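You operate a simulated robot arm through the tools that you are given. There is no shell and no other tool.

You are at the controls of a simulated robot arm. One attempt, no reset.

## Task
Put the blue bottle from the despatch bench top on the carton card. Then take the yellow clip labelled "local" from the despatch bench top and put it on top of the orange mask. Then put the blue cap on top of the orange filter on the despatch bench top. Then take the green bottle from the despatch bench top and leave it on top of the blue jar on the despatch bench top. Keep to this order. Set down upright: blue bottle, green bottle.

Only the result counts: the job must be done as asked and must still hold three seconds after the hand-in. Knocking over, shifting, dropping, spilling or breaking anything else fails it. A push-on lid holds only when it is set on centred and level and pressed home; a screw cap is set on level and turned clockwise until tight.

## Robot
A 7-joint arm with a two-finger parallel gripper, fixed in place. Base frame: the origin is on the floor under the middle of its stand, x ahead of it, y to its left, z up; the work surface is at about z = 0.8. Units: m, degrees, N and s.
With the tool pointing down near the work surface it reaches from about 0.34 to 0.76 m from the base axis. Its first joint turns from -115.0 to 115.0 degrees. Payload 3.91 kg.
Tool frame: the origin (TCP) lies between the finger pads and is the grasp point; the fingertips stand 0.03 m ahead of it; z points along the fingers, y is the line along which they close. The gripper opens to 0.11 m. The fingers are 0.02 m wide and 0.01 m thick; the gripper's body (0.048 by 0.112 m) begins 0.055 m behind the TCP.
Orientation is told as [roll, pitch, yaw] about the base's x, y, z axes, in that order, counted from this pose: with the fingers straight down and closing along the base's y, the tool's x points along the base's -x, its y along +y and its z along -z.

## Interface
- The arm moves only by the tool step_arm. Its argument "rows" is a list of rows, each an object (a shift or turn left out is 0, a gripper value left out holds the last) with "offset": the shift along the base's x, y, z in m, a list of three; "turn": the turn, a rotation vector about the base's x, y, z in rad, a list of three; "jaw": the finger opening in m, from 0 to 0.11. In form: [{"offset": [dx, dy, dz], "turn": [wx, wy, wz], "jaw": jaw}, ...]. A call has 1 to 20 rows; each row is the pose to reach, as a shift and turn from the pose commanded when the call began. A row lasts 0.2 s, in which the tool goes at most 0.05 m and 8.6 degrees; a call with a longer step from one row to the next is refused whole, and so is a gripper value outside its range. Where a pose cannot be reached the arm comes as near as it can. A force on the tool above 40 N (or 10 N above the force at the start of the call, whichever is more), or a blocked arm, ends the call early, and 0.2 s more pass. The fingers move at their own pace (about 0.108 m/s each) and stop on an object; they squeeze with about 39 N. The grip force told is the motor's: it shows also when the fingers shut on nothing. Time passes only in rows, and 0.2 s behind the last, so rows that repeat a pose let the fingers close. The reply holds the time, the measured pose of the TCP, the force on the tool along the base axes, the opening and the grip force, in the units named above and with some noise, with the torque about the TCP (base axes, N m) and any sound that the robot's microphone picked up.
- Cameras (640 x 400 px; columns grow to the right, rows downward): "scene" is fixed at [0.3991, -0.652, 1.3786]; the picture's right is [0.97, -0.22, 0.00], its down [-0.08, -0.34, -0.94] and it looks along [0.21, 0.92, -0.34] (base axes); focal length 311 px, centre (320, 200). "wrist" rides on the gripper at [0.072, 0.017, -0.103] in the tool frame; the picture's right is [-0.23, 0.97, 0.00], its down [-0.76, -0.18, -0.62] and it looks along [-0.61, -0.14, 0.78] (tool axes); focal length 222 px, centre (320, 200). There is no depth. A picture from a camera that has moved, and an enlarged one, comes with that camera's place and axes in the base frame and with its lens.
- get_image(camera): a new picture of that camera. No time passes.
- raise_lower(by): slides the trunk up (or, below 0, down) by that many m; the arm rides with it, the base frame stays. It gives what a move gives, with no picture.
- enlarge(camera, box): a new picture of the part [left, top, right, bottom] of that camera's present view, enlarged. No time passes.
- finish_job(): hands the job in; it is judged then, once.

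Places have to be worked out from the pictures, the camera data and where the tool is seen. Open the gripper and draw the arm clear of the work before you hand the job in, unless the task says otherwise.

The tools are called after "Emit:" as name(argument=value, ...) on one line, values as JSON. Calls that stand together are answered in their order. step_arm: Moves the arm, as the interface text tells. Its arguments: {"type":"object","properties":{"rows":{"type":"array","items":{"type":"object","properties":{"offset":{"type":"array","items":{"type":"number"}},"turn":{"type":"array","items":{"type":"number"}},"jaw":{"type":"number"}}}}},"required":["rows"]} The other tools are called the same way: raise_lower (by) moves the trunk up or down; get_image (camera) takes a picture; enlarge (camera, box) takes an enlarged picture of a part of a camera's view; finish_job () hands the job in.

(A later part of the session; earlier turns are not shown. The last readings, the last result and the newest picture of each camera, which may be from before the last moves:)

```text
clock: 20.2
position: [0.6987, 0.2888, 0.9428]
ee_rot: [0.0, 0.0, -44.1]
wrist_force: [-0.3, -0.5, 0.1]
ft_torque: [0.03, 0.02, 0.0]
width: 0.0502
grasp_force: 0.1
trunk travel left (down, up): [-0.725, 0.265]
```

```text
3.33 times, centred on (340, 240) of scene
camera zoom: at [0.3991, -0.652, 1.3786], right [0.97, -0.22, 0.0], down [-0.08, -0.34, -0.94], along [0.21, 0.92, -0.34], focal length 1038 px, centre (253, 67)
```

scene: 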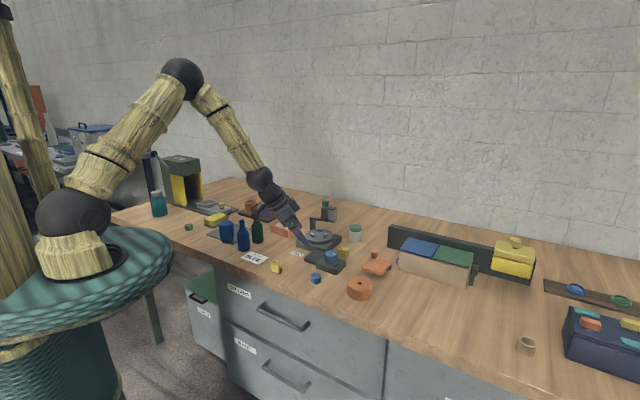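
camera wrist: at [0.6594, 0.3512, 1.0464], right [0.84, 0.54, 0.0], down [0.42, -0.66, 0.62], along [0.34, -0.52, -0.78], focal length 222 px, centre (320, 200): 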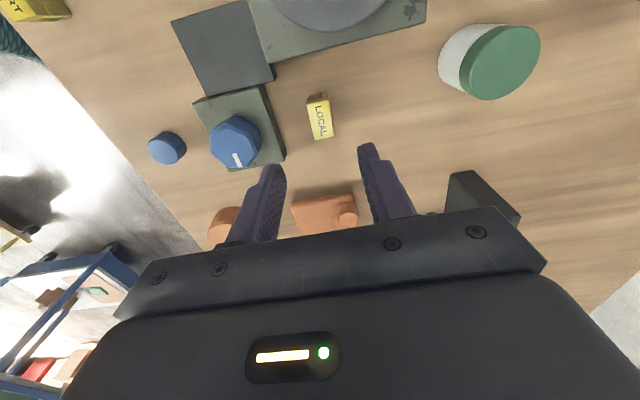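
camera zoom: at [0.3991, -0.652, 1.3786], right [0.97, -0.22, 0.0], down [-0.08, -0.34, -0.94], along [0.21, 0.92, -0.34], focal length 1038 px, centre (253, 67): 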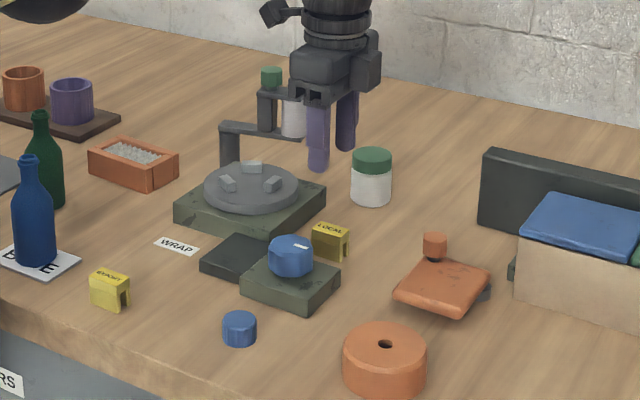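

The clip's face projects at (321,119) versus the predicted (320,120) under the tool axis, so it's aligned. I descend to about z=0.838 with the jaw at 0.05.

Emit:
step_arm(rows=[{"offset": [0.001, 0, -0.03], "jaw": 0.05}, {"offset": [0.001, 0, -0.06], "jaw": 0.05}, {"offset": [0.001, 0, -0.08], "jaw": 0.05}, {"offset": [0.001, 0, -0.09], "jaw": 0.05}])

Emit:
get_image(camera="wrist")

Emit:
enlarge(camera="scene", box=[300, 200, 390, 290])

```text
clock: 21.2
position: [0.6969, 0.2881, 0.8528]
ee_rot: [0.0, 0.0, -44.1]
wrist_force: [0.7, 0.3, 0.6]
ft_torque: [0.02, -0.02, -0.02]
width: 0.0502
grasp_force: 0.0
out of reach, approached as far as the arm can: row 3, 4
trunk travel left (down, up): [-0.725, 0.265]
```

```text
taken
camera wrist: at [0.6554, 0.3499, 0.9561], right [0.84, 0.54, 0.0], down [0.42, -0.66, 0.62], along [0.34, -0.52, -0.78], focal length 222 px, centre (320, 200)
```

wrist: 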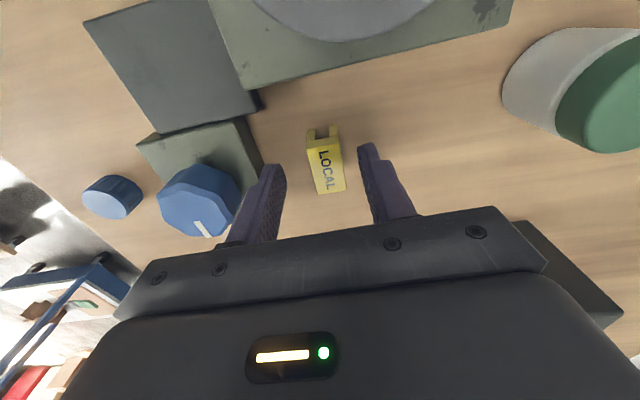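

```text
4.44 times, centred on (345, 245) of scene
camera zoom: at [0.3991, -0.652, 1.3786], right [0.97, -0.22, 0.0], down [-0.08, -0.34, -0.94], along [0.21, 0.92, -0.34], focal length 1384 px, centre (209, 0)
```

zoom: 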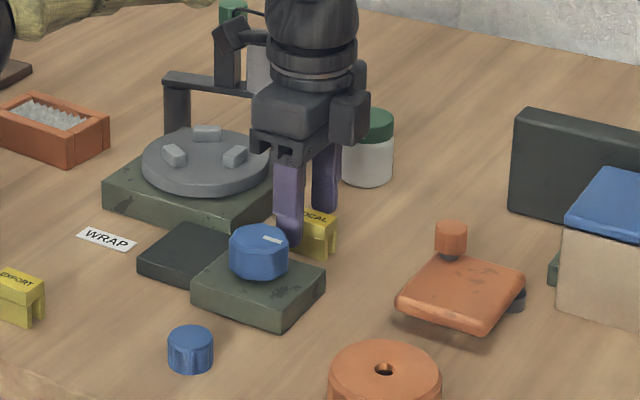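

The arm stops short by a few millimetres at this trunk height. I'll rise back up, then lower the trunk slightly so the low pose becomes reachable.

Emit:
step_arm(rows=[{"offset": [0.001, 0, 0.03], "jaw": 0.05}, {"offset": [0.002, 0, 0.07], "jaw": 0.05}, {"offset": [0.002, 0, 0.11], "jaw": 0.05}, {"offset": [0.002, 0, 0.13], "jaw": 0.05}])

```text
clock: 22.2
position: [0.6968, 0.2872, 0.9824]
ee_rot: [-0.1, 0.1, -44.1]
wrist_force: [0.2, 0.2, 0.0]
ft_torque: [0.0, 0.01, -0.02]
width: 0.0503
grasp_force: 0.0
trunk travel left (down, up): [-0.725, 0.265]
```

The hand is at z=0.982, clear of everything nearby. I lower the trunk by 0.08 m.

Emit:
raise_lower(by=-0.08)

Emit:
get_image(camera="scene")

Emit:
get_image(camera="wrist")

```text
clock: 23.4
position: [0.6973, 0.2865, 0.9021]
ee_rot: [-0.1, 0.1, -44.0]
wrist_force: [0.3, -0.5, -0.3]
ft_torque: [0.02, 0.0, -0.04]
width: 0.0502
grasp_force: 0.0
trunk travel left (down, up): [-0.645, 0.345]
```

```text
taken
```

scene: 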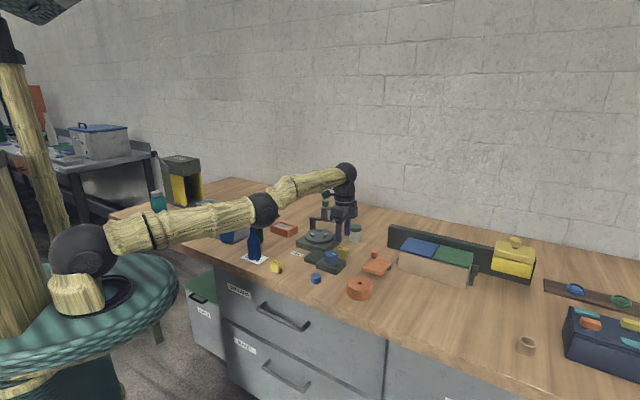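

```text
taken
camera wrist: at [0.658, 0.3489, 1.0071], right [0.84, 0.54, 0.0], down [0.42, -0.66, 0.62], along [0.34, -0.52, -0.78], focal length 222 px, centre (320, 200)
```

wrist: 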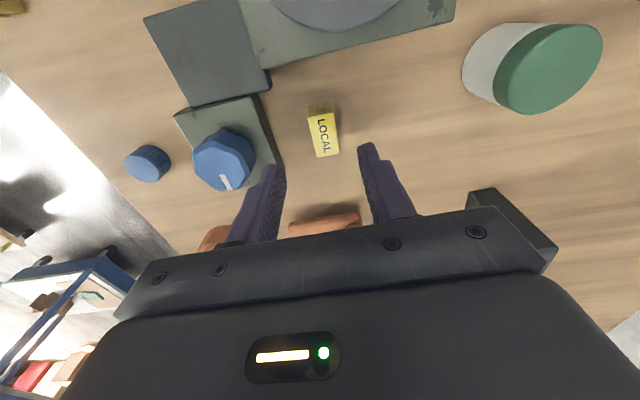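

The arm is stretched low but its links are well above and away from the bottles. Clip centre re-estimated at (0.6995, 0.290); I correct by (+2, +3.5) mm and descend to z≈0.838.

Emit:
step_arm(rows=[{"offset": [0.002, 0.0035, -0.02], "jaw": 0.05}, {"offset": [0.002, 0.0035, -0.04], "jaw": 0.05}, {"offset": [0.002, 0.0035, -0.055], "jaw": 0.05}, {"offset": [0.002, 0.0035, -0.064], "jaw": 0.05}])

Emit:
get_image(camera="wrist")

Emit:
enlarge(camera="scene", box=[300, 200, 390, 290])

```text
clock: 24.4
position: [0.7011, 0.2902, 0.8386]
ee_rot: [-0.2, 0.1, -44.1]
wrist_force: [0.1, 0.0, -0.4]
ft_torque: [0.0, 0.02, 0.0]
width: 0.0502
grasp_force: 0.1
trunk travel left (down, up): [-0.645, 0.345]
```

```text
taken
camera wrist: at [0.6606, 0.3524, 0.9425], right [0.84, 0.54, 0.0], down [0.42, -0.66, 0.62], along [0.34, -0.52, -0.78], focal length 222 px, centre (320, 200)
```

wrist: 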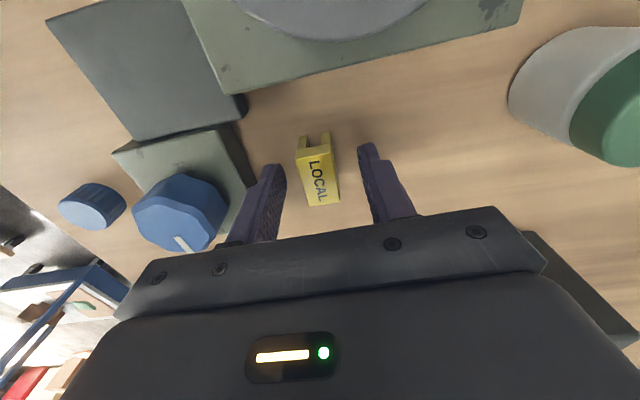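

```text
4.44 times, centred on (345, 245) of scene
camera zoom: at [0.3991, -0.652, 1.3786], right [0.97, -0.22, 0.0], down [-0.08, -0.34, -0.94], along [0.21, 0.92, -0.34], focal length 1384 px, centre (209, 0)
```

zoom: 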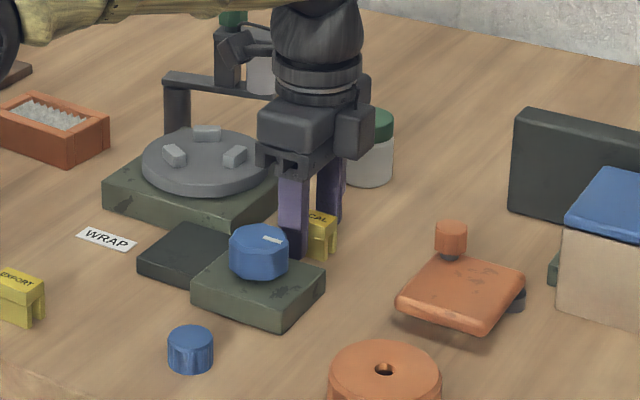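

The clip lies centred between the fingers. I close on it.

Emit:
step_arm(rows=[{"offset": [0, 0, 0], "jaw": 0.035}, {"offset": [0, 0, 0], "jaw": 0.01}, {"offset": [0, 0, 0], "jaw": 0.01}, {"offset": [0, 0, 0], "jaw": 0.01}])

Emit:
get_image(camera="wrist")

```text
clock: 25.4
position: [0.7003, 0.2911, 0.8391]
ee_rot: [0.0, 0.1, -44.1]
wrist_force: [0.1, 0.7, 0.5]
ft_torque: [0.02, 0.02, 0.0]
width: 0.0193
grasp_force: 39.0
trunk travel left (down, up): [-0.645, 0.345]
```

```text
taken
camera wrist: at [0.6605, 0.3524, 0.9426], right [0.84, 0.54, 0.0], down [0.42, -0.66, 0.62], along [0.34, -0.52, -0.78], focal length 222 px, centre (320, 200)
```

wrist: 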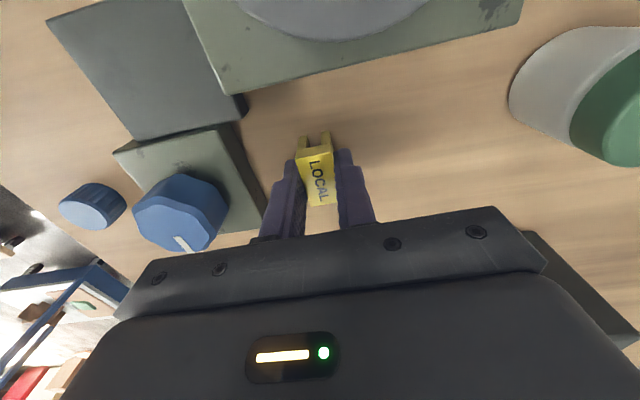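

The clip is held (width 0.019, 39 N). I lift it straight up and carry it over the orange disc at (0.686, 0.078).

Emit:
step_arm(rows=[{"offset": [0, 0, 0.02], "jaw": 0.01}, {"offset": [0, 0, 0.05], "jaw": 0.01}, {"offset": [0, 0, 0.085], "jaw": 0.01}, {"offset": [-0.002, -0.04, 0.085], "jaw": 0.01}, {"offset": [-0.005, -0.085, 0.085], "jaw": 0.01}, {"offset": [-0.008, -0.13, 0.085], "jaw": 0.01}, {"offset": [-0.011, -0.175, 0.085], "jaw": 0.01}, {"offset": [-0.0145, -0.212, 0.085], "jaw": 0.01}])

Emit:
get_image(camera="wrist")

Emit:
enlarge(camera="scene", box=[310, 200, 430, 320])

```text
clock: 27.2
position: [0.6854, 0.0772, 0.9256]
ee_rot: [-0.1, 0.1, -44.0]
wrist_force: [0.6, -0.4, -0.4]
ft_torque: [0.04, -0.04, -0.03]
width: 0.0196
grasp_force: 39.0
trunk travel left (down, up): [-0.645, 0.345]
```

```text
taken
camera wrist: at [0.6451, 0.139, 1.0289], right [0.84, 0.54, 0.0], down [0.43, -0.66, 0.62], along [0.34, -0.52, -0.78], focal length 222 px, centre (320, 200)
```

wrist: 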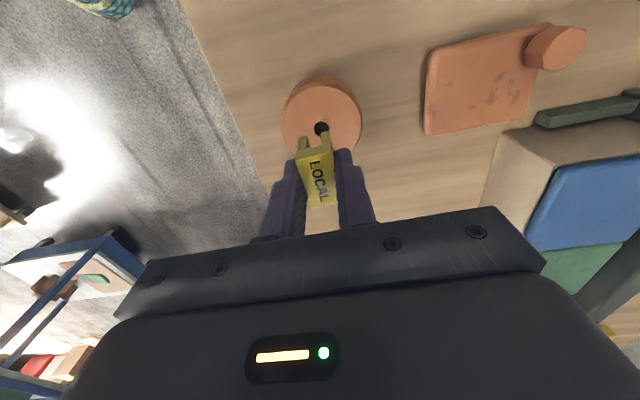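

```text
3.33 times, centred on (370, 260) of scene
camera zoom: at [0.3991, -0.652, 1.3786], right [0.97, -0.22, 0.0], down [-0.08, -0.34, -0.94], along [0.21, 0.92, -0.34], focal length 1038 px, centre (153, 0)
```

zoom: 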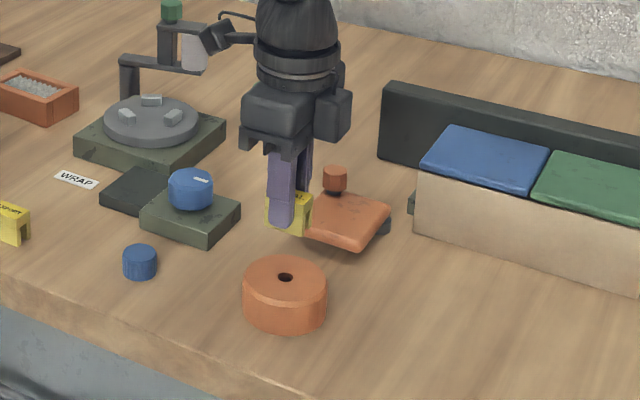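

Before committing I take one more look at both orange candidates from this angle.

Emit:
enlarge(camera="wrist", box=[400, 0, 640, 160])

Emit:
enlarge(camera="wrist", box=[260, 60, 380, 150])

Emit:
enlarge(camera="scene", box=[360, 250, 400, 285])

```text
2.50 times, centred on (520, 80) of wrist
camera zoom: at [0.6451, 0.139, 1.0289], right [0.84, 0.54, 0.0], down [0.43, -0.66, 0.62], along [0.34, -0.52, -0.78], focal length 555 px, centre (-180, 500)
```

zoom: 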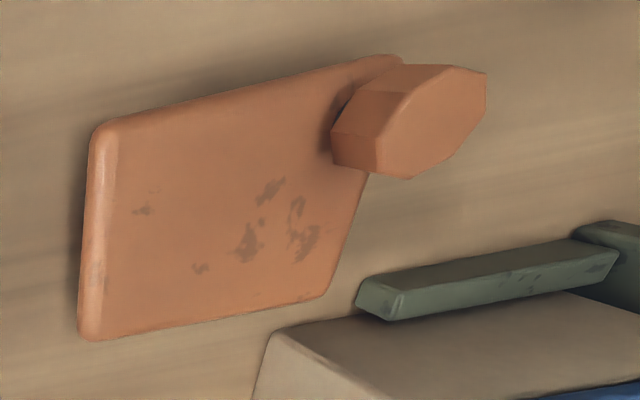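

```text
4.44 times, centred on (320, 105) of wrist
camera zoom: at [0.6451, 0.139, 1.0289], right [0.84, 0.54, 0.0], down [0.43, -0.66, 0.62], along [0.34, -0.52, -0.78], focal length 987 px, centre (320, 622)
```

zoom: 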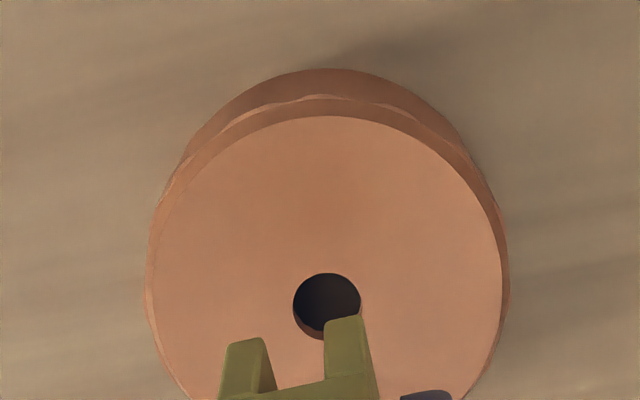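

```text
11.43 times, centred on (380, 268) of scene
camera zoom: at [0.3991, -0.652, 1.3786], right [0.97, -0.22, 0.0], down [-0.08, -0.34, -0.94], along [0.21, 0.92, -0.34], focal length 3558 px, centre (-366, -571)
```

zoom: 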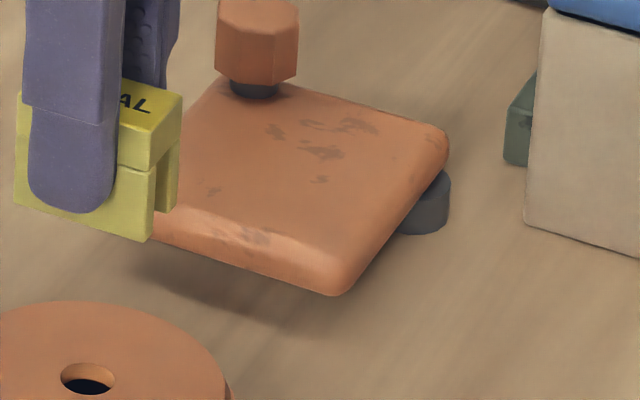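

I settle on the hollow orange disc with the aperture as the mask (free-standing, in reach) and the pleated frame as the filter. The disc centre is about (0.685, 0.080); I lower the clip to just above its top.

Emit:
step_arm(rows=[{"offset": [0, 0.0025, -0.02], "jaw": 0.01}, {"offset": [0, 0.0025, -0.035], "jaw": 0.01}, {"offset": [0, 0.0025, -0.045], "jaw": 0.01}, {"offset": [0, 0.0025, -0.045], "jaw": 0.01}])

Emit:
get_image(camera="wrist")

Emit:
enlarge(camera="scene", box=[320, 250, 400, 310])

```text
clock: 28.2
position: [0.6845, 0.081, 0.8799]
ee_rot: [0.0, 0.1, -44.1]
wrist_force: [-0.1, 0.1, -0.3]
ft_torque: [0.0, 0.0, 0.0]
width: 0.0193
grasp_force: 38.8
trunk travel left (down, up): [-0.645, 0.345]
```

```text
taken
camera wrist: at [0.6452, 0.1428, 0.984], right [0.84, 0.54, 0.0], down [0.42, -0.66, 0.62], along [0.34, -0.52, -0.78], focal length 222 px, centre (320, 200)
```

wrist: 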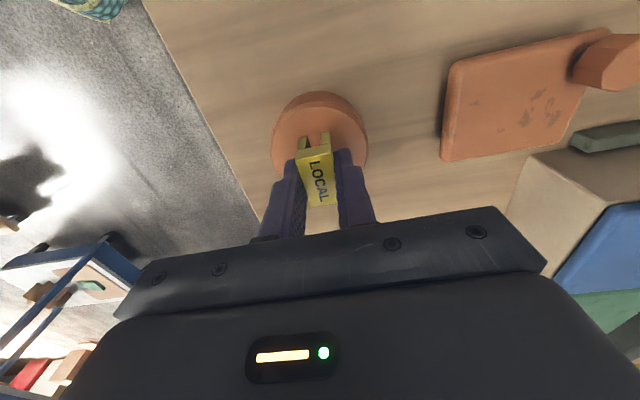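

```text
6.67 times, centred on (360, 280) of scene
camera zoom: at [0.3991, -0.652, 1.3786], right [0.97, -0.22, 0.0], down [-0.08, -0.34, -0.94], along [0.21, 0.92, -0.34], focal length 2076 px, centre (53, -333)
```

zoom: 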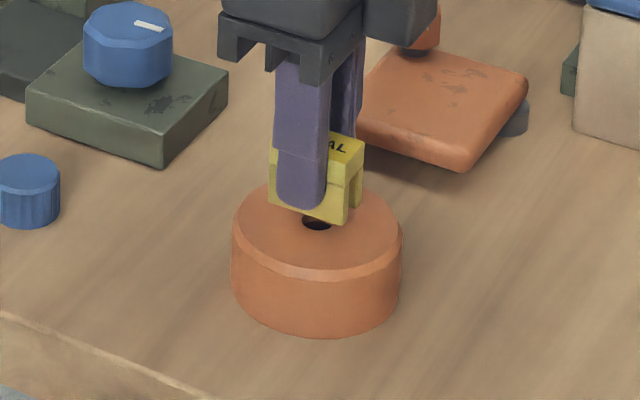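

The clip is over the disc; I nudge it 2 mm back and lower in small steps to feel contact.

Emit:
step_arm(rows=[{"offset": [0.0005, -0.002, -0.002], "jaw": 0.01}, {"offset": [0.0005, -0.002, -0.004], "jaw": 0.01}, {"offset": [0.0005, -0.002, -0.005], "jaw": 0.01}, {"offset": [0.0005, -0.002, -0.006], "jaw": 0.01}])

```text
clock: 29.2
position: [0.686, 0.0776, 0.8742]
ee_rot: [-0.1, 0.0, -44.0]
wrist_force: [-0.3, -0.7, 0.3]
ft_torque: [0.01, -0.01, -0.02]
width: 0.0195
grasp_force: 38.7
trunk travel left (down, up): [-0.645, 0.345]
```

No contact yet at z=0.874. I keep lowering by millimetres.

Emit:
step_arm(rows=[{"offset": [0, 0, -0.001], "jaw": 0.01}, {"offset": [0, 0, -0.002], "jaw": 0.01}])

Emit:
enlarge(camera="scene", box=[330, 255, 390, 305])

```text
clock: 29.8
position: [0.685, 0.0778, 0.8727]
ee_rot: [-0.1, 0.0, -44.1]
wrist_force: [-0.8, 0.7, 5.5]
ft_torque: [0.05, 0.05, 0.01]
width: 0.0194
grasp_force: 38.6
trunk travel left (down, up): [-0.645, 0.345]
```

```text
8.00 times, centred on (360, 280) of scene
camera zoom: at [0.3991, -0.652, 1.3786], right [0.97, -0.22, 0.0], down [-0.08, -0.34, -0.94], along [0.21, 0.92, -0.34], focal length 2491 px, centre (0, -440)
```

zoom: 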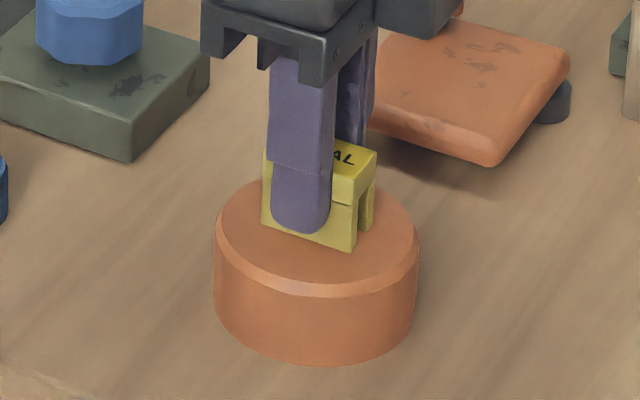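

Contact at 5.5 N and the clip sits level and centred on the disc. I release by opening the jaw.

Emit:
step_arm(rows=[{"offset": [0, 0, 0.0005], "jaw": 0.024}, {"offset": [0, 0, 0.0005], "jaw": 0.035}, {"offset": [0, 0, 0.0005], "jaw": 0.05}, {"offset": [0, 0, 0.0005], "jaw": 0.05}])

Emit:
get_image(camera="wrist")

```text
clock: 30.8
position: [0.6845, 0.0783, 0.8721]
ee_rot: [-0.2, 0.1, -44.0]
wrist_force: [0.3, 0.0, 0.3]
ft_torque: [0.02, 0.0, -0.01]
width: 0.0501
grasp_force: 0.2
trunk travel left (down, up): [-0.645, 0.345]
```

```text
taken
camera wrist: at [0.6459, 0.1406, 0.9757], right [0.84, 0.54, 0.0], down [0.42, -0.66, 0.62], along [0.34, -0.52, -0.78], focal length 222 px, centre (320, 200)
```

wrist: 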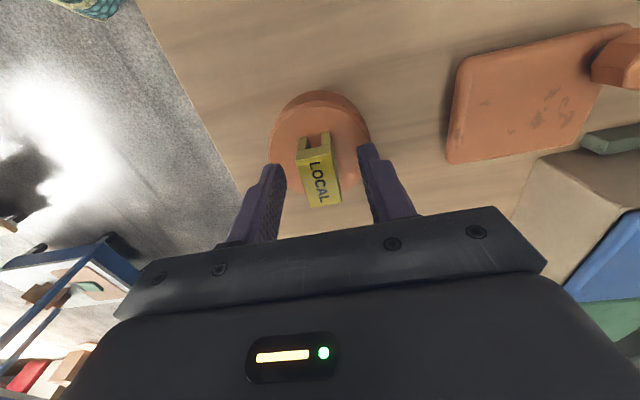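

The clip stands on the disc. I rise straight up, and then bring the trunk back to its original height so the arm links stay high over the bottles later.

Emit:
step_arm(rows=[{"offset": [0, 0, 0.015]}, {"offset": [0, 0, 0.045]}, {"offset": [0, 0, 0.085]}, {"offset": [0, 0, 0.1]}])

Emit:
raise_lower(by=0.08)

Emit:
get_image(camera="scene")

Emit:
get_image(camera="wrist")

```text
clock: 31.8
position: [0.6867, 0.079, 0.9736]
ee_rot: [-0.3, 0.0, -44.1]
wrist_force: [-1.1, 0.1, 0.4]
ft_torque: [0.01, 0.03, 0.02]
width: 0.05
grasp_force: 0.1
trunk travel left (down, up): [-0.645, 0.345]
```

```text
clock: 32.9
position: [0.6863, 0.0787, 1.0525]
ee_rot: [-0.1, 0.0, -44.2]
wrist_force: [0.2, -0.1, 0.8]
ft_torque: [0.0, -0.05, 0.03]
width: 0.0502
grasp_force: 0.1
trunk travel left (down, up): [-0.725, 0.265]
```

```text
taken
```

scene: 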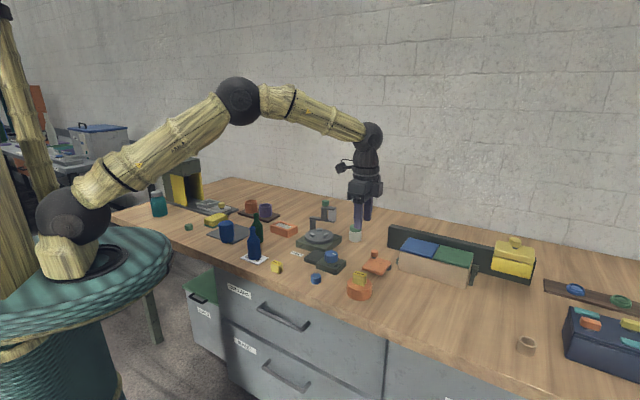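

```text
taken
camera wrist: at [0.6468, 0.1413, 1.1557], right [0.84, 0.54, 0.0], down [0.42, -0.66, 0.62], along [0.34, -0.52, -0.78], focal length 222 px, centre (320, 200)
```

wrist: 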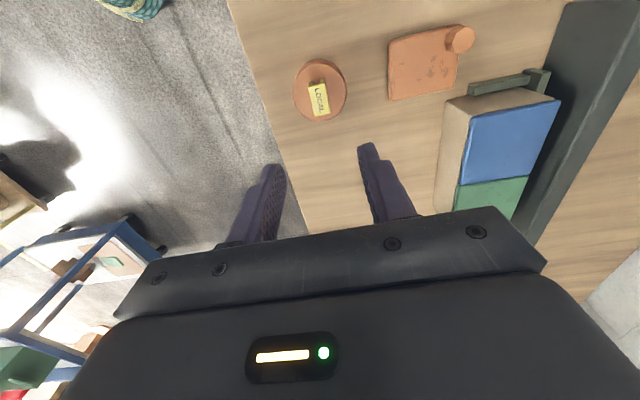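

The clip rests on the disc. Now I turn the hand back to yaw 0 and hover near the blue cap at about (0.572, 0.163) for a close view.

Emit:
step_arm(rows=[{"offset": [-0.02, 0.01, 0.0], "turn": [0, 0, 0.12]}, {"offset": [-0.045, 0.025, 0.0], "turn": [0, 0, 0.24]}, {"offset": [-0.07, 0.04, 0.0], "turn": [0, 0, 0.37]}, {"offset": [-0.095, 0.055, -0.01], "turn": [0, 0, 0.5]}, {"offset": [-0.115, 0.07, -0.03], "turn": [0, 0, 0.63]}, {"offset": [-0.125, 0.08, -0.05], "turn": [0, 0, 0.77]}, {"offset": [-0.125, 0.083, -0.07], "turn": [0, 0, 0.77]}])

Emit:
get_image(camera="wrist")

Emit:
enlarge(camera="wrist", box=[240, 60, 400, 200])

Emit:
enlarge(camera="scene", box=[300, 265, 332, 290])

```text
clock: 34.5
position: [0.5618, 0.1617, 0.9829]
ee_rot: [-0.1, 0.1, 0.2]
wrist_force: [-0.1, -0.8, -0.3]
ft_torque: [0.0, -0.01, 0.01]
width: 0.05
grasp_force: 0.0
trunk travel left (down, up): [-0.725, 0.265]
```

```text
taken
camera wrist: at [0.4901, 0.1792, 1.0862], right [0.22, 0.97, 0.0], down [0.76, -0.17, 0.62], along [0.61, -0.14, -0.78], focal length 222 px, centre (320, 200)
```

wrist: 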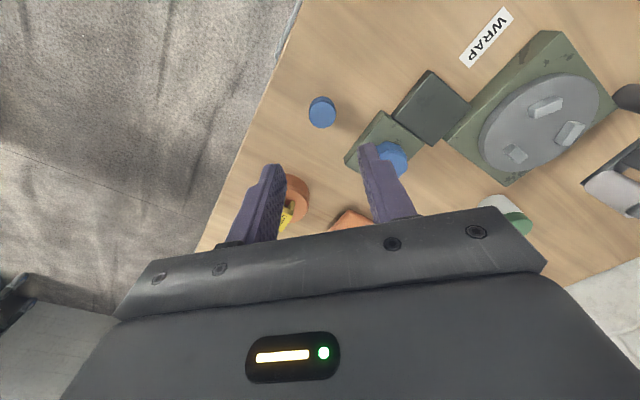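

```text
2.86 times, centred on (320, 130) of wrist
camera zoom: at [0.4901, 0.1792, 1.0862], right [0.22, 0.97, 0.0], down [0.76, -0.17, 0.62], along [0.61, -0.14, -0.78], focal length 635 px, centre (320, 400)
```

zoom: 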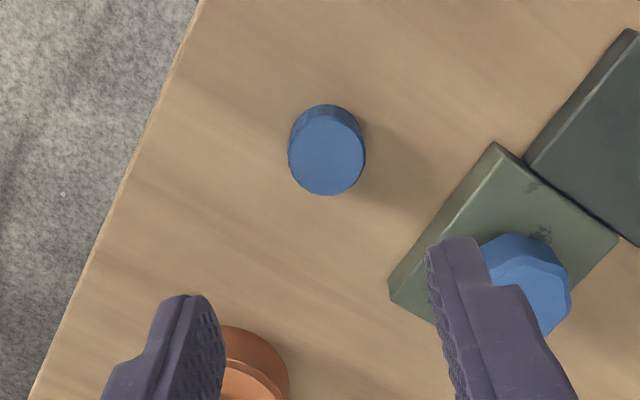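

```text
16.00 times, centred on (316, 278) of scene
camera zoom: at [0.3991, -0.652, 1.3786], right [0.97, -0.22, 0.0], down [-0.08, -0.34, -0.94], along [0.21, 0.92, -0.34], focal length 4981 px, centre (384, -1040)
```

zoom: 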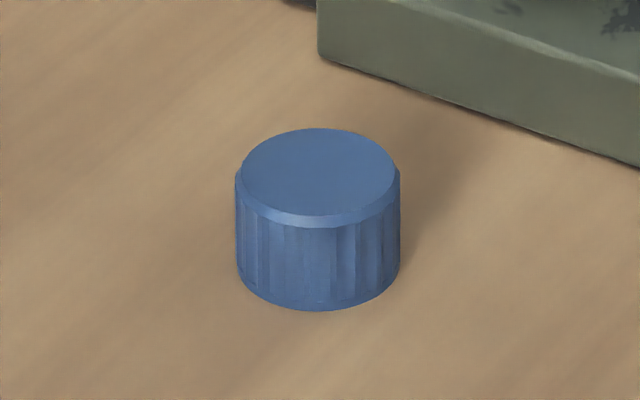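

The cap is at (0.573, 0.163), top z 0.820, diameter 0.032. Before picking it I check how deep the pleats sit in the filter frame, because that sets my grip height.

Emit:
enlarge(camera="scene", box=[269, 218, 301, 238])

Emit:
enlarge(camera="scene", box=[276, 220, 292, 230])

```text
16.00 times, centred on (285, 228) of scene
camera zoom: at [0.3991, -0.652, 1.3786], right [0.97, -0.22, 0.0], down [-0.08, -0.34, -0.94], along [0.21, 0.92, -0.34], focal length 4981 px, centre (880, -248)
```

zoom: 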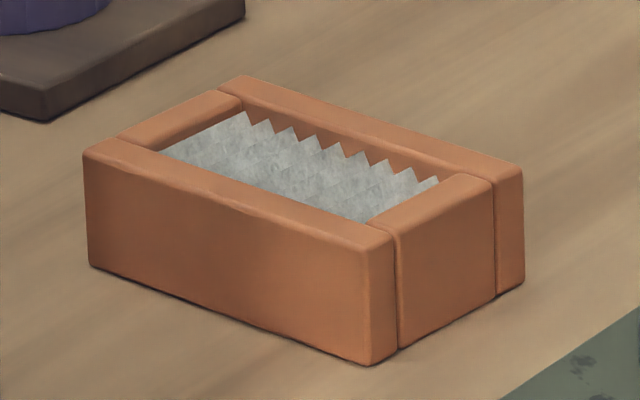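

```text
16.00 times, centred on (284, 225) of scene
camera zoom: at [0.3991, -0.652, 1.3786], right [0.97, -0.22, 0.0], down [-0.08, -0.34, -0.94], along [0.21, 0.92, -0.34], focal length 4981 px, centre (896, -200)
```

zoom: 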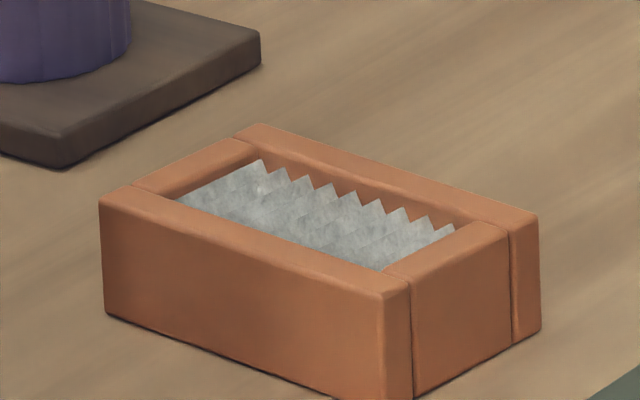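

Filter rim z≈0.833, pleats about 3 mm lower, opening ≈0.035 × 0.075, centre (0.516, 0.530), long axis at about -49°. I turn to yaw ≈40.7° so the fingers will align with the filter's long axis, and hover over the cap.

Emit:
step_arm(rows=[{"offset": [0.002, 0.0, 0.0], "turn": [0, 0, 0.13], "jaw": 0.06}, {"offset": [0.004, 0.0, 0.0], "turn": [0, 0, 0.26], "jaw": 0.06}, {"offset": [0.006, 0.001, 0.0], "turn": [0, 0, 0.39], "jaw": 0.06}, {"offset": [0.009, 0.001, -0.01], "turn": [0, 0, 0.52], "jaw": 0.06}, {"offset": [0.0112, 0.0013, -0.03], "turn": [0, 0, 0.65], "jaw": 0.06}, {"offset": [0.0112, 0.0013, -0.05], "turn": [0, 0, 0.707], "jaw": 0.06}])

Emit:
enlarge(camera="wrist", box=[240, 80, 400, 200])

Emit:
enlarge(camera="scene", box=[270, 220, 370, 300])

```text
clock: 35.9
position: [0.5729, 0.1639, 0.9322]
ee_rot: [-0.1, 0.1, 40.7]
wrist_force: [0.1, -0.2, 0.1]
ft_torque: [-0.01, -0.01, 0.01]
width: 0.0602
grasp_force: 0.1
trunk travel left (down, up): [-0.725, 0.265]
```

```text
3.33 times, centred on (320, 140) of wrist
camera zoom: at [0.5071, 0.129, 1.0349], right [-0.46, 0.89, 0.0], down [0.69, 0.36, 0.62], along [0.55, 0.29, -0.78], focal length 740 px, centre (320, 400)
```

zoom: 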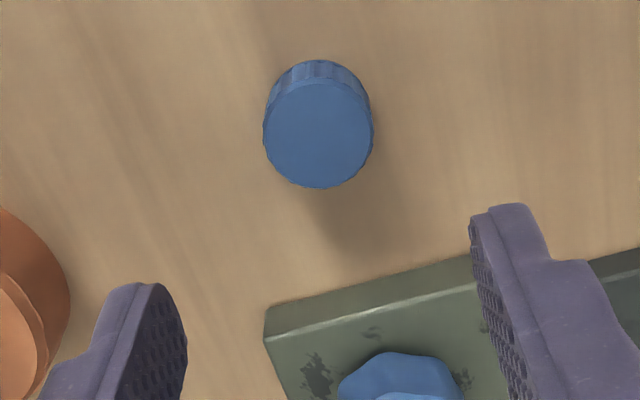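

```text
5.00 times, centred on (320, 260) of scene
camera zoom: at [0.3991, -0.652, 1.3786], right [0.97, -0.22, 0.0], down [-0.08, -0.34, -0.94], along [0.21, 0.92, -0.34], focal length 1557 px, centre (320, -100)
```

zoom: 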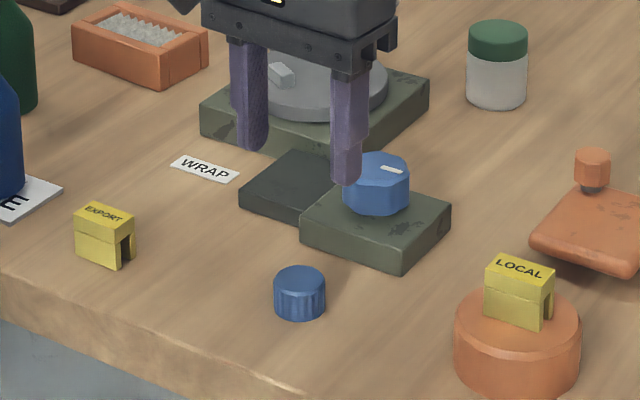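

The cap is within about 1 mm of the tool axis. I descend to z≈0.8375 around it.

Emit:
step_arm(rows=[{"offset": [0.0003, -0.001, -0.03], "jaw": 0.06}, {"offset": [0.0003, -0.001, -0.06], "jaw": 0.06}, {"offset": [0.0003, -0.001, -0.085], "jaw": 0.06}, {"offset": [0.0003, -0.001, -0.0947], "jaw": 0.06}])

Emit:
get_image(camera="wrist")

```text
clock: 36.9
position: [0.5719, 0.1634, 0.8372]
ee_rot: [-0.1, 0.0, 40.6]
wrist_force: [-0.2, 0.6, -0.8]
ft_torque: [-0.01, -0.03, -0.03]
width: 0.06
grasp_force: 0.2
trunk travel left (down, up): [-0.725, 0.265]
```

```text
taken
camera wrist: at [0.5057, 0.1295, 0.9407], right [-0.46, 0.89, 0.0], down [0.69, 0.36, 0.62], along [0.55, 0.29, -0.78], focal length 222 px, centre (320, 200)
```

wrist: 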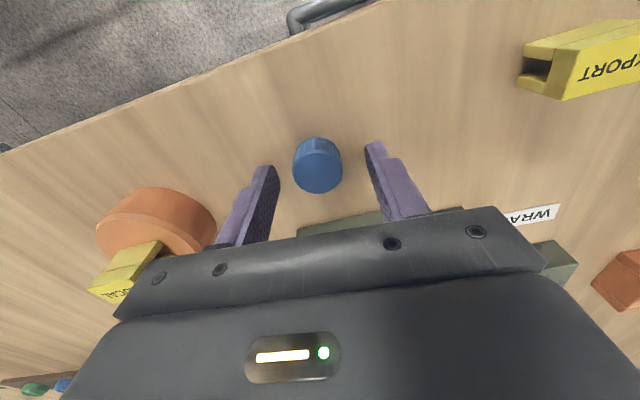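

The cap is centred between the fingers; I close the jaw on it.

Emit:
step_arm(rows=[{"offset": [0, 0, 0], "jaw": 0.045}, {"offset": [0, 0, 0], "jaw": 0.02}, {"offset": [0, 0, 0], "jaw": 0.02}, {"offset": [0, 0, 0], "jaw": 0.02}])

```text
clock: 37.9
position: [0.5716, 0.1639, 0.836]
ee_rot: [-0.1, 0.1, 40.5]
wrist_force: [0.2, -0.6, -0.3]
ft_torque: [0.0, 0.01, -0.01]
width: 0.0296
grasp_force: 39.2
trunk travel left (down, up): [-0.725, 0.265]
```

The cap is gripped (width 0.030). I lift to z≈1.02 and carry it over to the filter at (0.516, 0.530).

Emit:
step_arm(rows=[{"offset": [0, 0, 0.02], "jaw": 0.02}, {"offset": [0, 0, 0.06], "jaw": 0.02}, {"offset": [0, 0, 0.1], "jaw": 0.02}, {"offset": [0, 0, 0.14], "jaw": 0.02}, {"offset": [0, 0, 0.18], "jaw": 0.02}, {"offset": [-0.006, 0.04, 0.18], "jaw": 0.02}, {"offset": [-0.013, 0.085, 0.18], "jaw": 0.02}, {"offset": [-0.02, 0.13, 0.18], "jaw": 0.02}, {"offset": [-0.027, 0.175, 0.18], "jaw": 0.02}, {"offset": [-0.034, 0.22, 0.18], "jaw": 0.02}, {"offset": [-0.041, 0.265, 0.18], "jaw": 0.02}, {"offset": [-0.048, 0.31, 0.18], "jaw": 0.02}, {"offset": [-0.053, 0.345, 0.18], "jaw": 0.02}, {"offset": [-0.056, 0.3665, 0.18], "jaw": 0.02}])

Emit:
get_image(camera="wrist")

Emit:
get_image(camera="scene")

```text
clock: 40.9
position: [0.5144, 0.5293, 1.0161]
ee_rot: [-0.2, 0.3, 40.5]
wrist_force: [-0.5, 0.3, -0.5]
ft_torque: [-0.02, 0.02, -0.02]
width: 0.0299
grasp_force: 39.3
trunk travel left (down, up): [-0.725, 0.265]
```

```text
taken
camera wrist: at [0.4497, 0.4956, 1.1201], right [-0.46, 0.89, 0.0], down [0.7, 0.36, 0.62], along [0.55, 0.28, -0.78], focal length 222 px, centre (320, 200)
```

wrist: 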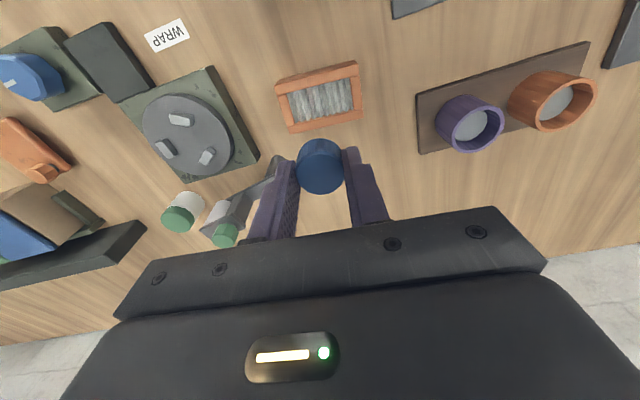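

```text
taken
```

scene: 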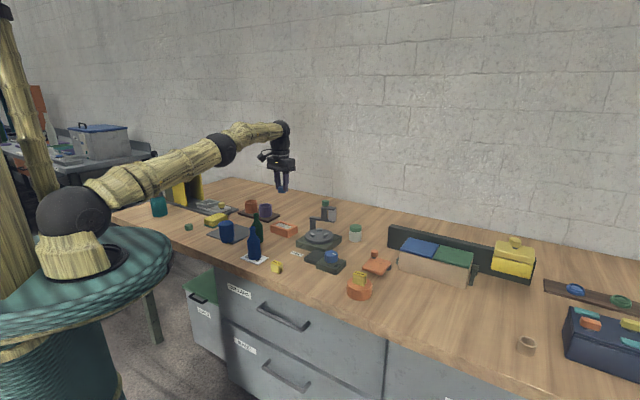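

Now I refine the filter's centre from this overhead view.

Emit:
enlarge(camera="wrist", box=[260, 40, 380, 140])

```text
4.00 times, centred on (320, 90) of wrist
camera zoom: at [0.4497, 0.4956, 1.1201], right [-0.46, 0.89, 0.0], down [0.7, 0.36, 0.62], along [0.55, 0.28, -0.78], focal length 888 px, centre (320, 640)
```

zoom: 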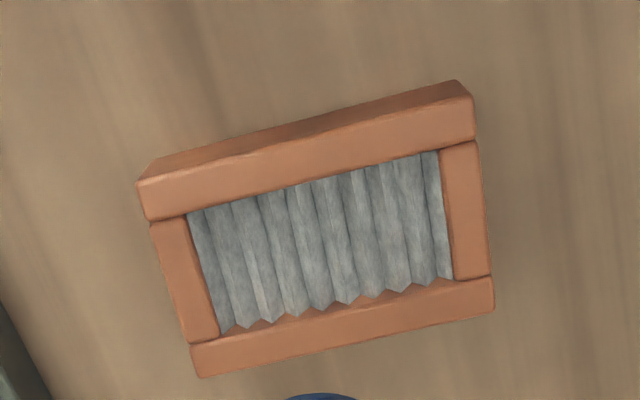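

The filter centre is (0.5166, 0.531), and its long axis matches yaw 40.5°. I correct about 1.5 mm and descend to just above the pleats.

Emit:
step_arm(rows=[{"offset": [0.0015, 0.0012, -0.04], "jaw": 0.02}, {"offset": [0.0015, 0.0012, -0.08], "jaw": 0.02}, {"offset": [0.0015, 0.0012, -0.11], "jaw": 0.02}, {"offset": [0.0015, 0.0012, -0.128], "jaw": 0.02}, {"offset": [0.0015, 0.0012, -0.134], "jaw": 0.02}, {"offset": [0.0015, 0.0012, -0.134], "jaw": 0.02}])

Emit:
get_image(camera="wrist")

Emit:
enlarge(camera="scene", box=[255, 195, 315, 245])

```text
clock: 42.3
position: [0.5199, 0.5308, 0.8823]
ee_rot: [0.0, 0.1, 40.5]
wrist_force: [0.4, 0.5, -0.3]
ft_torque: [-0.01, -0.02, -0.01]
width: 0.0298
grasp_force: 38.9
trunk travel left (down, up): [-0.725, 0.265]
```

```text
taken
camera wrist: at [0.4534, 0.4954, 0.9865], right [-0.46, 0.89, 0.0], down [0.69, 0.36, 0.62], along [0.55, 0.28, -0.78], focal length 222 px, centre (320, 200)
```

wrist: 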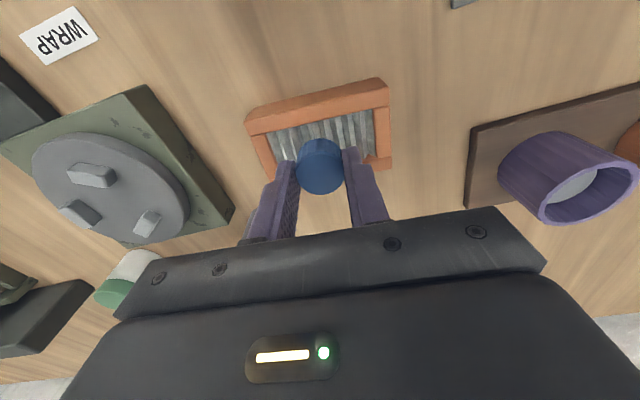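

```text
8.00 times, centred on (285, 220) of scene
camera zoom: at [0.3991, -0.652, 1.3786], right [0.97, -0.22, 0.0], down [-0.08, -0.34, -0.94], along [0.21, 0.92, -0.34], focal length 2491 px, centre (600, 40)
```

zoom: 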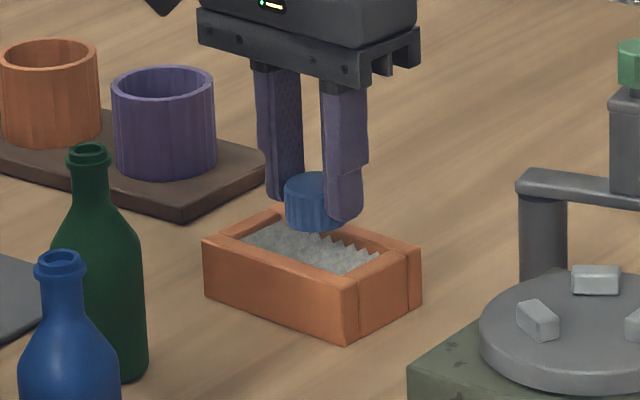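

The scene view predicts the cap will land on the filter's centre. I take another pose reading while lowering a few millimetres.

Emit:
step_arm(rows=[{"offset": [0, 0, -0.004], "jaw": 0.02}, {"offset": [0, 0, -0.008], "jaw": 0.02}, {"offset": [0, 0, -0.009], "jaw": 0.02}])

Emit:
enlarge(camera="scene", box=[265, 205, 305, 240])

Emit:
enlarge(camera="wrist", box=[220, 60, 420, 210])

```text
clock: 43.1
position: [0.5185, 0.5303, 0.8735]
ee_rot: [-0.1, 0.1, 40.5]
wrist_force: [-0.4, -1.5, -1.4]
ft_torque: [0.0, 0.0, -0.03]
width: 0.0296
grasp_force: 39.1
trunk travel left (down, up): [-0.725, 0.265]
```

```text
11.43 times, centred on (285, 222) of scene
camera zoom: at [0.3991, -0.652, 1.3786], right [0.97, -0.22, 0.0], down [-0.08, -0.34, -0.94], along [0.21, 0.92, -0.34], focal length 3558 px, centre (720, -57)
```

zoom: 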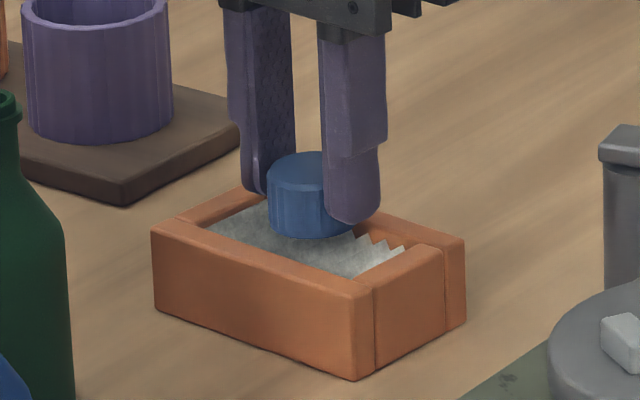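

```text
2.67 times, centred on (320, 135) of wrist
camera zoom: at [0.4524, 0.4956, 0.9781], right [-0.46, 0.89, 0.0], down [0.69, 0.36, 0.62], along [0.55, 0.28, -0.78], focal length 592 px, centre (320, 373)
```

zoom: 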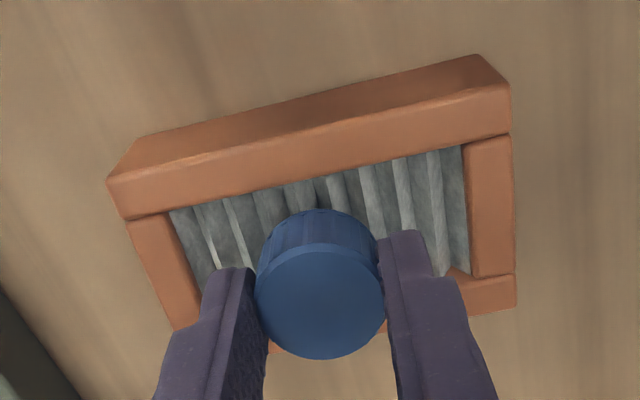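

The cap is about 2 mm too far in +x relative to the frame's centre (0.5163, 0.5305). I correct it and lower gently to contact.

Emit:
step_arm(rows=[{"offset": [-0.0018, 0.0007, 0], "jaw": 0.02}, {"offset": [-0.0018, 0.0007, -0.002], "jaw": 0.02}, {"offset": [-0.0018, 0.0007, -0.004], "jaw": 0.02}, {"offset": [-0.0018, 0.0007, -0.005], "jaw": 0.02}])

```text
clock: 44.1
position: [0.5169, 0.5319, 0.871]
ee_rot: [-0.2, 0.1, 40.5]
wrist_force: [-0.1, -1.4, 4.2]
ft_torque: [-0.05, 0.04, 0.01]
width: 0.0295
grasp_force: 38.7
trunk travel left (down, up): [-0.725, 0.265]
```

Contact force 4.2 N at z≈0.871. I look to see whether the cap is resting on the pleats or catching the rim.

Emit:
enlarge(camera="scene", box=[269, 210, 301, 238])

Emit:
enlarge(camera="wrist", box=[240, 80, 400, 200])

```text
14.29 times, centred on (285, 224) of scene
camera zoom: at [0.3991, -0.652, 1.3786], right [0.97, -0.22, 0.0], down [-0.08, -0.34, -0.94], along [0.21, 0.92, -0.34], focal length 4448 px, centre (820, -143)
```

zoom: 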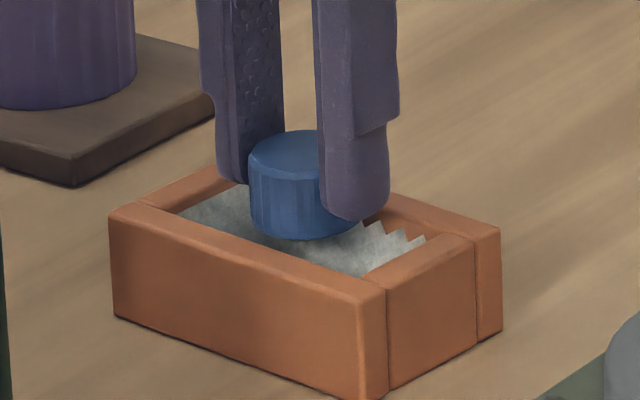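

```text
3.33 times, centred on (320, 140) of wrist
camera zoom: at [0.4506, 0.4962, 0.974], right [-0.46, 0.89, 0.0], down [0.69, 0.36, 0.62], along [0.55, 0.29, -0.78], focal length 740 px, centre (320, 400)
```

zoom: 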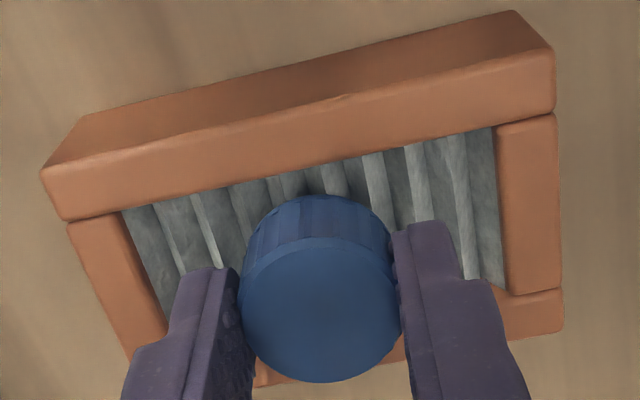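

The geometry suggests the cap is about 2 mm toward the far rim. I lift slightly, shift 2 mm back along the short axis, and lower again to see if it goes deeper.

Emit:
step_arm(rows=[{"offset": [0, 0, 0.003], "jaw": 0.02}, {"offset": [-0.0018, -0.0014, 0.003], "jaw": 0.02}, {"offset": [-0.0018, -0.0014, 0.001], "jaw": 0.02}, {"offset": [-0.0018, -0.0014, 0.0], "jaw": 0.02}, {"offset": [-0.0018, -0.0014, -0.0005], "jaw": 0.02}])

Emit:
enlarge(camera="wrist", box=[240, 80, 400, 200])

```text
clock: 45.3
position: [0.5156, 0.5289, 0.8707]
ee_rot: [-0.1, 0.0, 40.5]
wrist_force: [1.4, 1.6, 5.2]
ft_torque: [0.03, -0.02, 0.01]
width: 0.0298
grasp_force: 38.7
trunk travel left (down, up): [-0.725, 0.265]
```

```text
3.33 times, centred on (320, 140) of wrist
camera zoom: at [0.4487, 0.4945, 0.9739], right [-0.46, 0.89, 0.0], down [0.69, 0.36, 0.62], along [0.55, 0.29, -0.78], focal length 740 px, centre (320, 400)
```

zoom: 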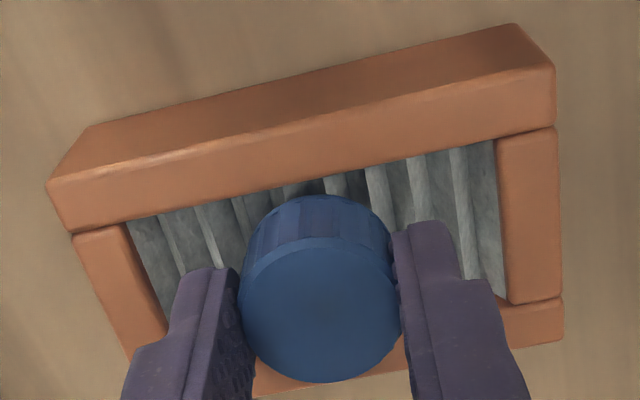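

Contact comes at the same height with the cap now centred (about 3 mm gap to the near wall), so it is resting on the pleats. I release it.

Emit:
step_arm(rows=[{"offset": [0, 0, 0.0003], "jaw": 0.033}, {"offset": [0, 0, 0.0003], "jaw": 0.04}, {"offset": [0, 0, 0.0003], "jaw": 0.05}, {"offset": [0, 0, 0.0003], "jaw": 0.055}, {"offset": [0, 0, 0.0003], "jaw": 0.055}])

Emit:
enlarge(camera="wrist", box=[240, 80, 400, 200])

Emit:
enlarge(camera="scene", box=[269, 210, 301, 238])

```text
clock: 46.5
position: [0.5141, 0.5289, 0.8692]
ee_rot: [-0.1, 0.1, 40.5]
wrist_force: [-0.3, -0.2, -1.2]
ft_torque: [-0.01, 0.0, 0.01]
width: 0.055
grasp_force: 0.0
trunk travel left (down, up): [-0.725, 0.265]
```

```text
3.33 times, centred on (320, 140) of wrist
camera zoom: at [0.4487, 0.4951, 0.9733], right [-0.46, 0.89, 0.0], down [0.69, 0.36, 0.62], along [0.55, 0.28, -0.78], focal length 740 px, centre (320, 400)
```

zoom: 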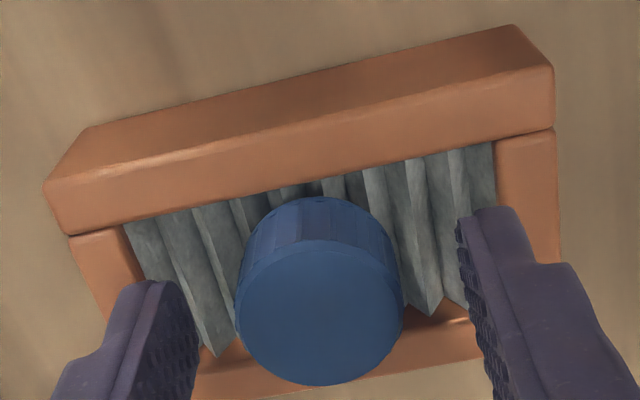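

```text
14.29 times, centred on (285, 224) of scene
camera zoom: at [0.3991, -0.652, 1.3786], right [0.97, -0.22, 0.0], down [-0.08, -0.34, -0.94], along [0.21, 0.92, -0.34], focal length 4448 px, centre (820, -143)
```

zoom: 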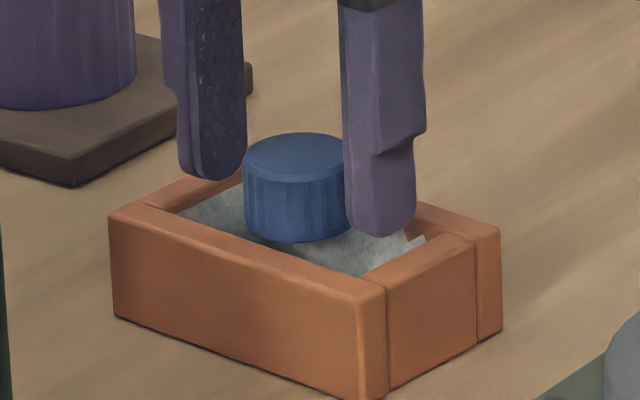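

The cap rests level on the filter. I raise the hand straight up.

Emit:
step_arm(rows=[{"offset": [0, 0, 0.01]}, {"offset": [0, 0, 0.03]}, {"offset": [0, 0, 0.07]}, {"offset": [0, 0, 0.11]}, {"offset": [0, 0, 0.15]}, {"offset": [0, 0, 0.18]}])

Emit:
enlarge(camera="scene", box=[205, 195, 305, 270])

Emit:
get_image(camera="wrist")

```text
clock: 47.9
position: [0.5134, 0.5271, 1.0483]
ee_rot: [-0.1, 0.0, 40.4]
wrist_force: [0.3, 0.3, 0.1]
ft_torque: [0.01, 0.01, 0.03]
width: 0.0548
grasp_force: 0.0
out of reach, approached as far as the arm can: row 6
trunk travel left (down, up): [-0.725, 0.265]
```

```text
5.33 times, centred on (255, 232) of scene
camera zoom: at [0.3991, -0.652, 1.3786], right [0.97, -0.22, 0.0], down [-0.08, -0.34, -0.94], along [0.21, 0.92, -0.34], focal length 1660 px, centre (667, 27)
```

zoom: 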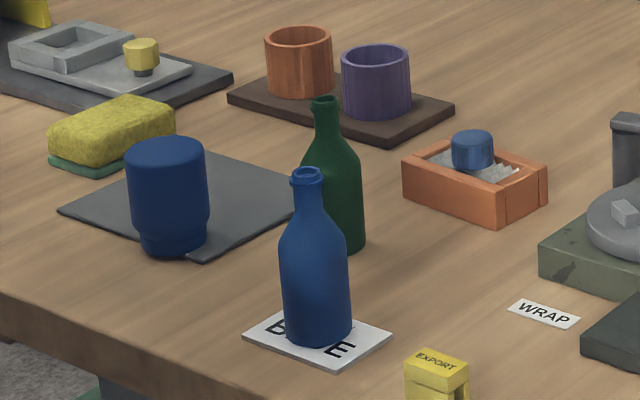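

```text
taken
camera wrist: at [0.4466, 0.4921, 1.1522], right [-0.46, 0.89, 0.0], down [0.69, 0.36, 0.62], along [0.55, 0.29, -0.78], focal length 222 px, centre (320, 200)
```

wrist: 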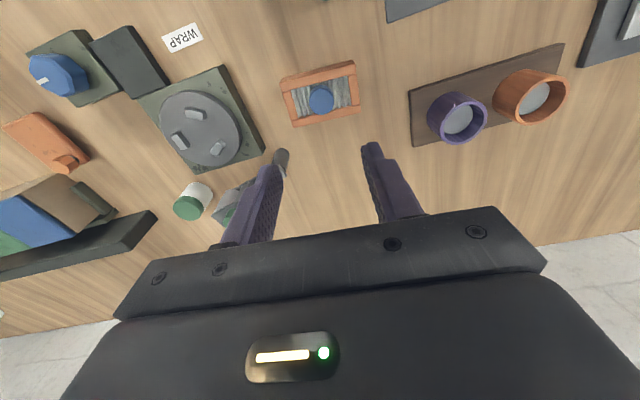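

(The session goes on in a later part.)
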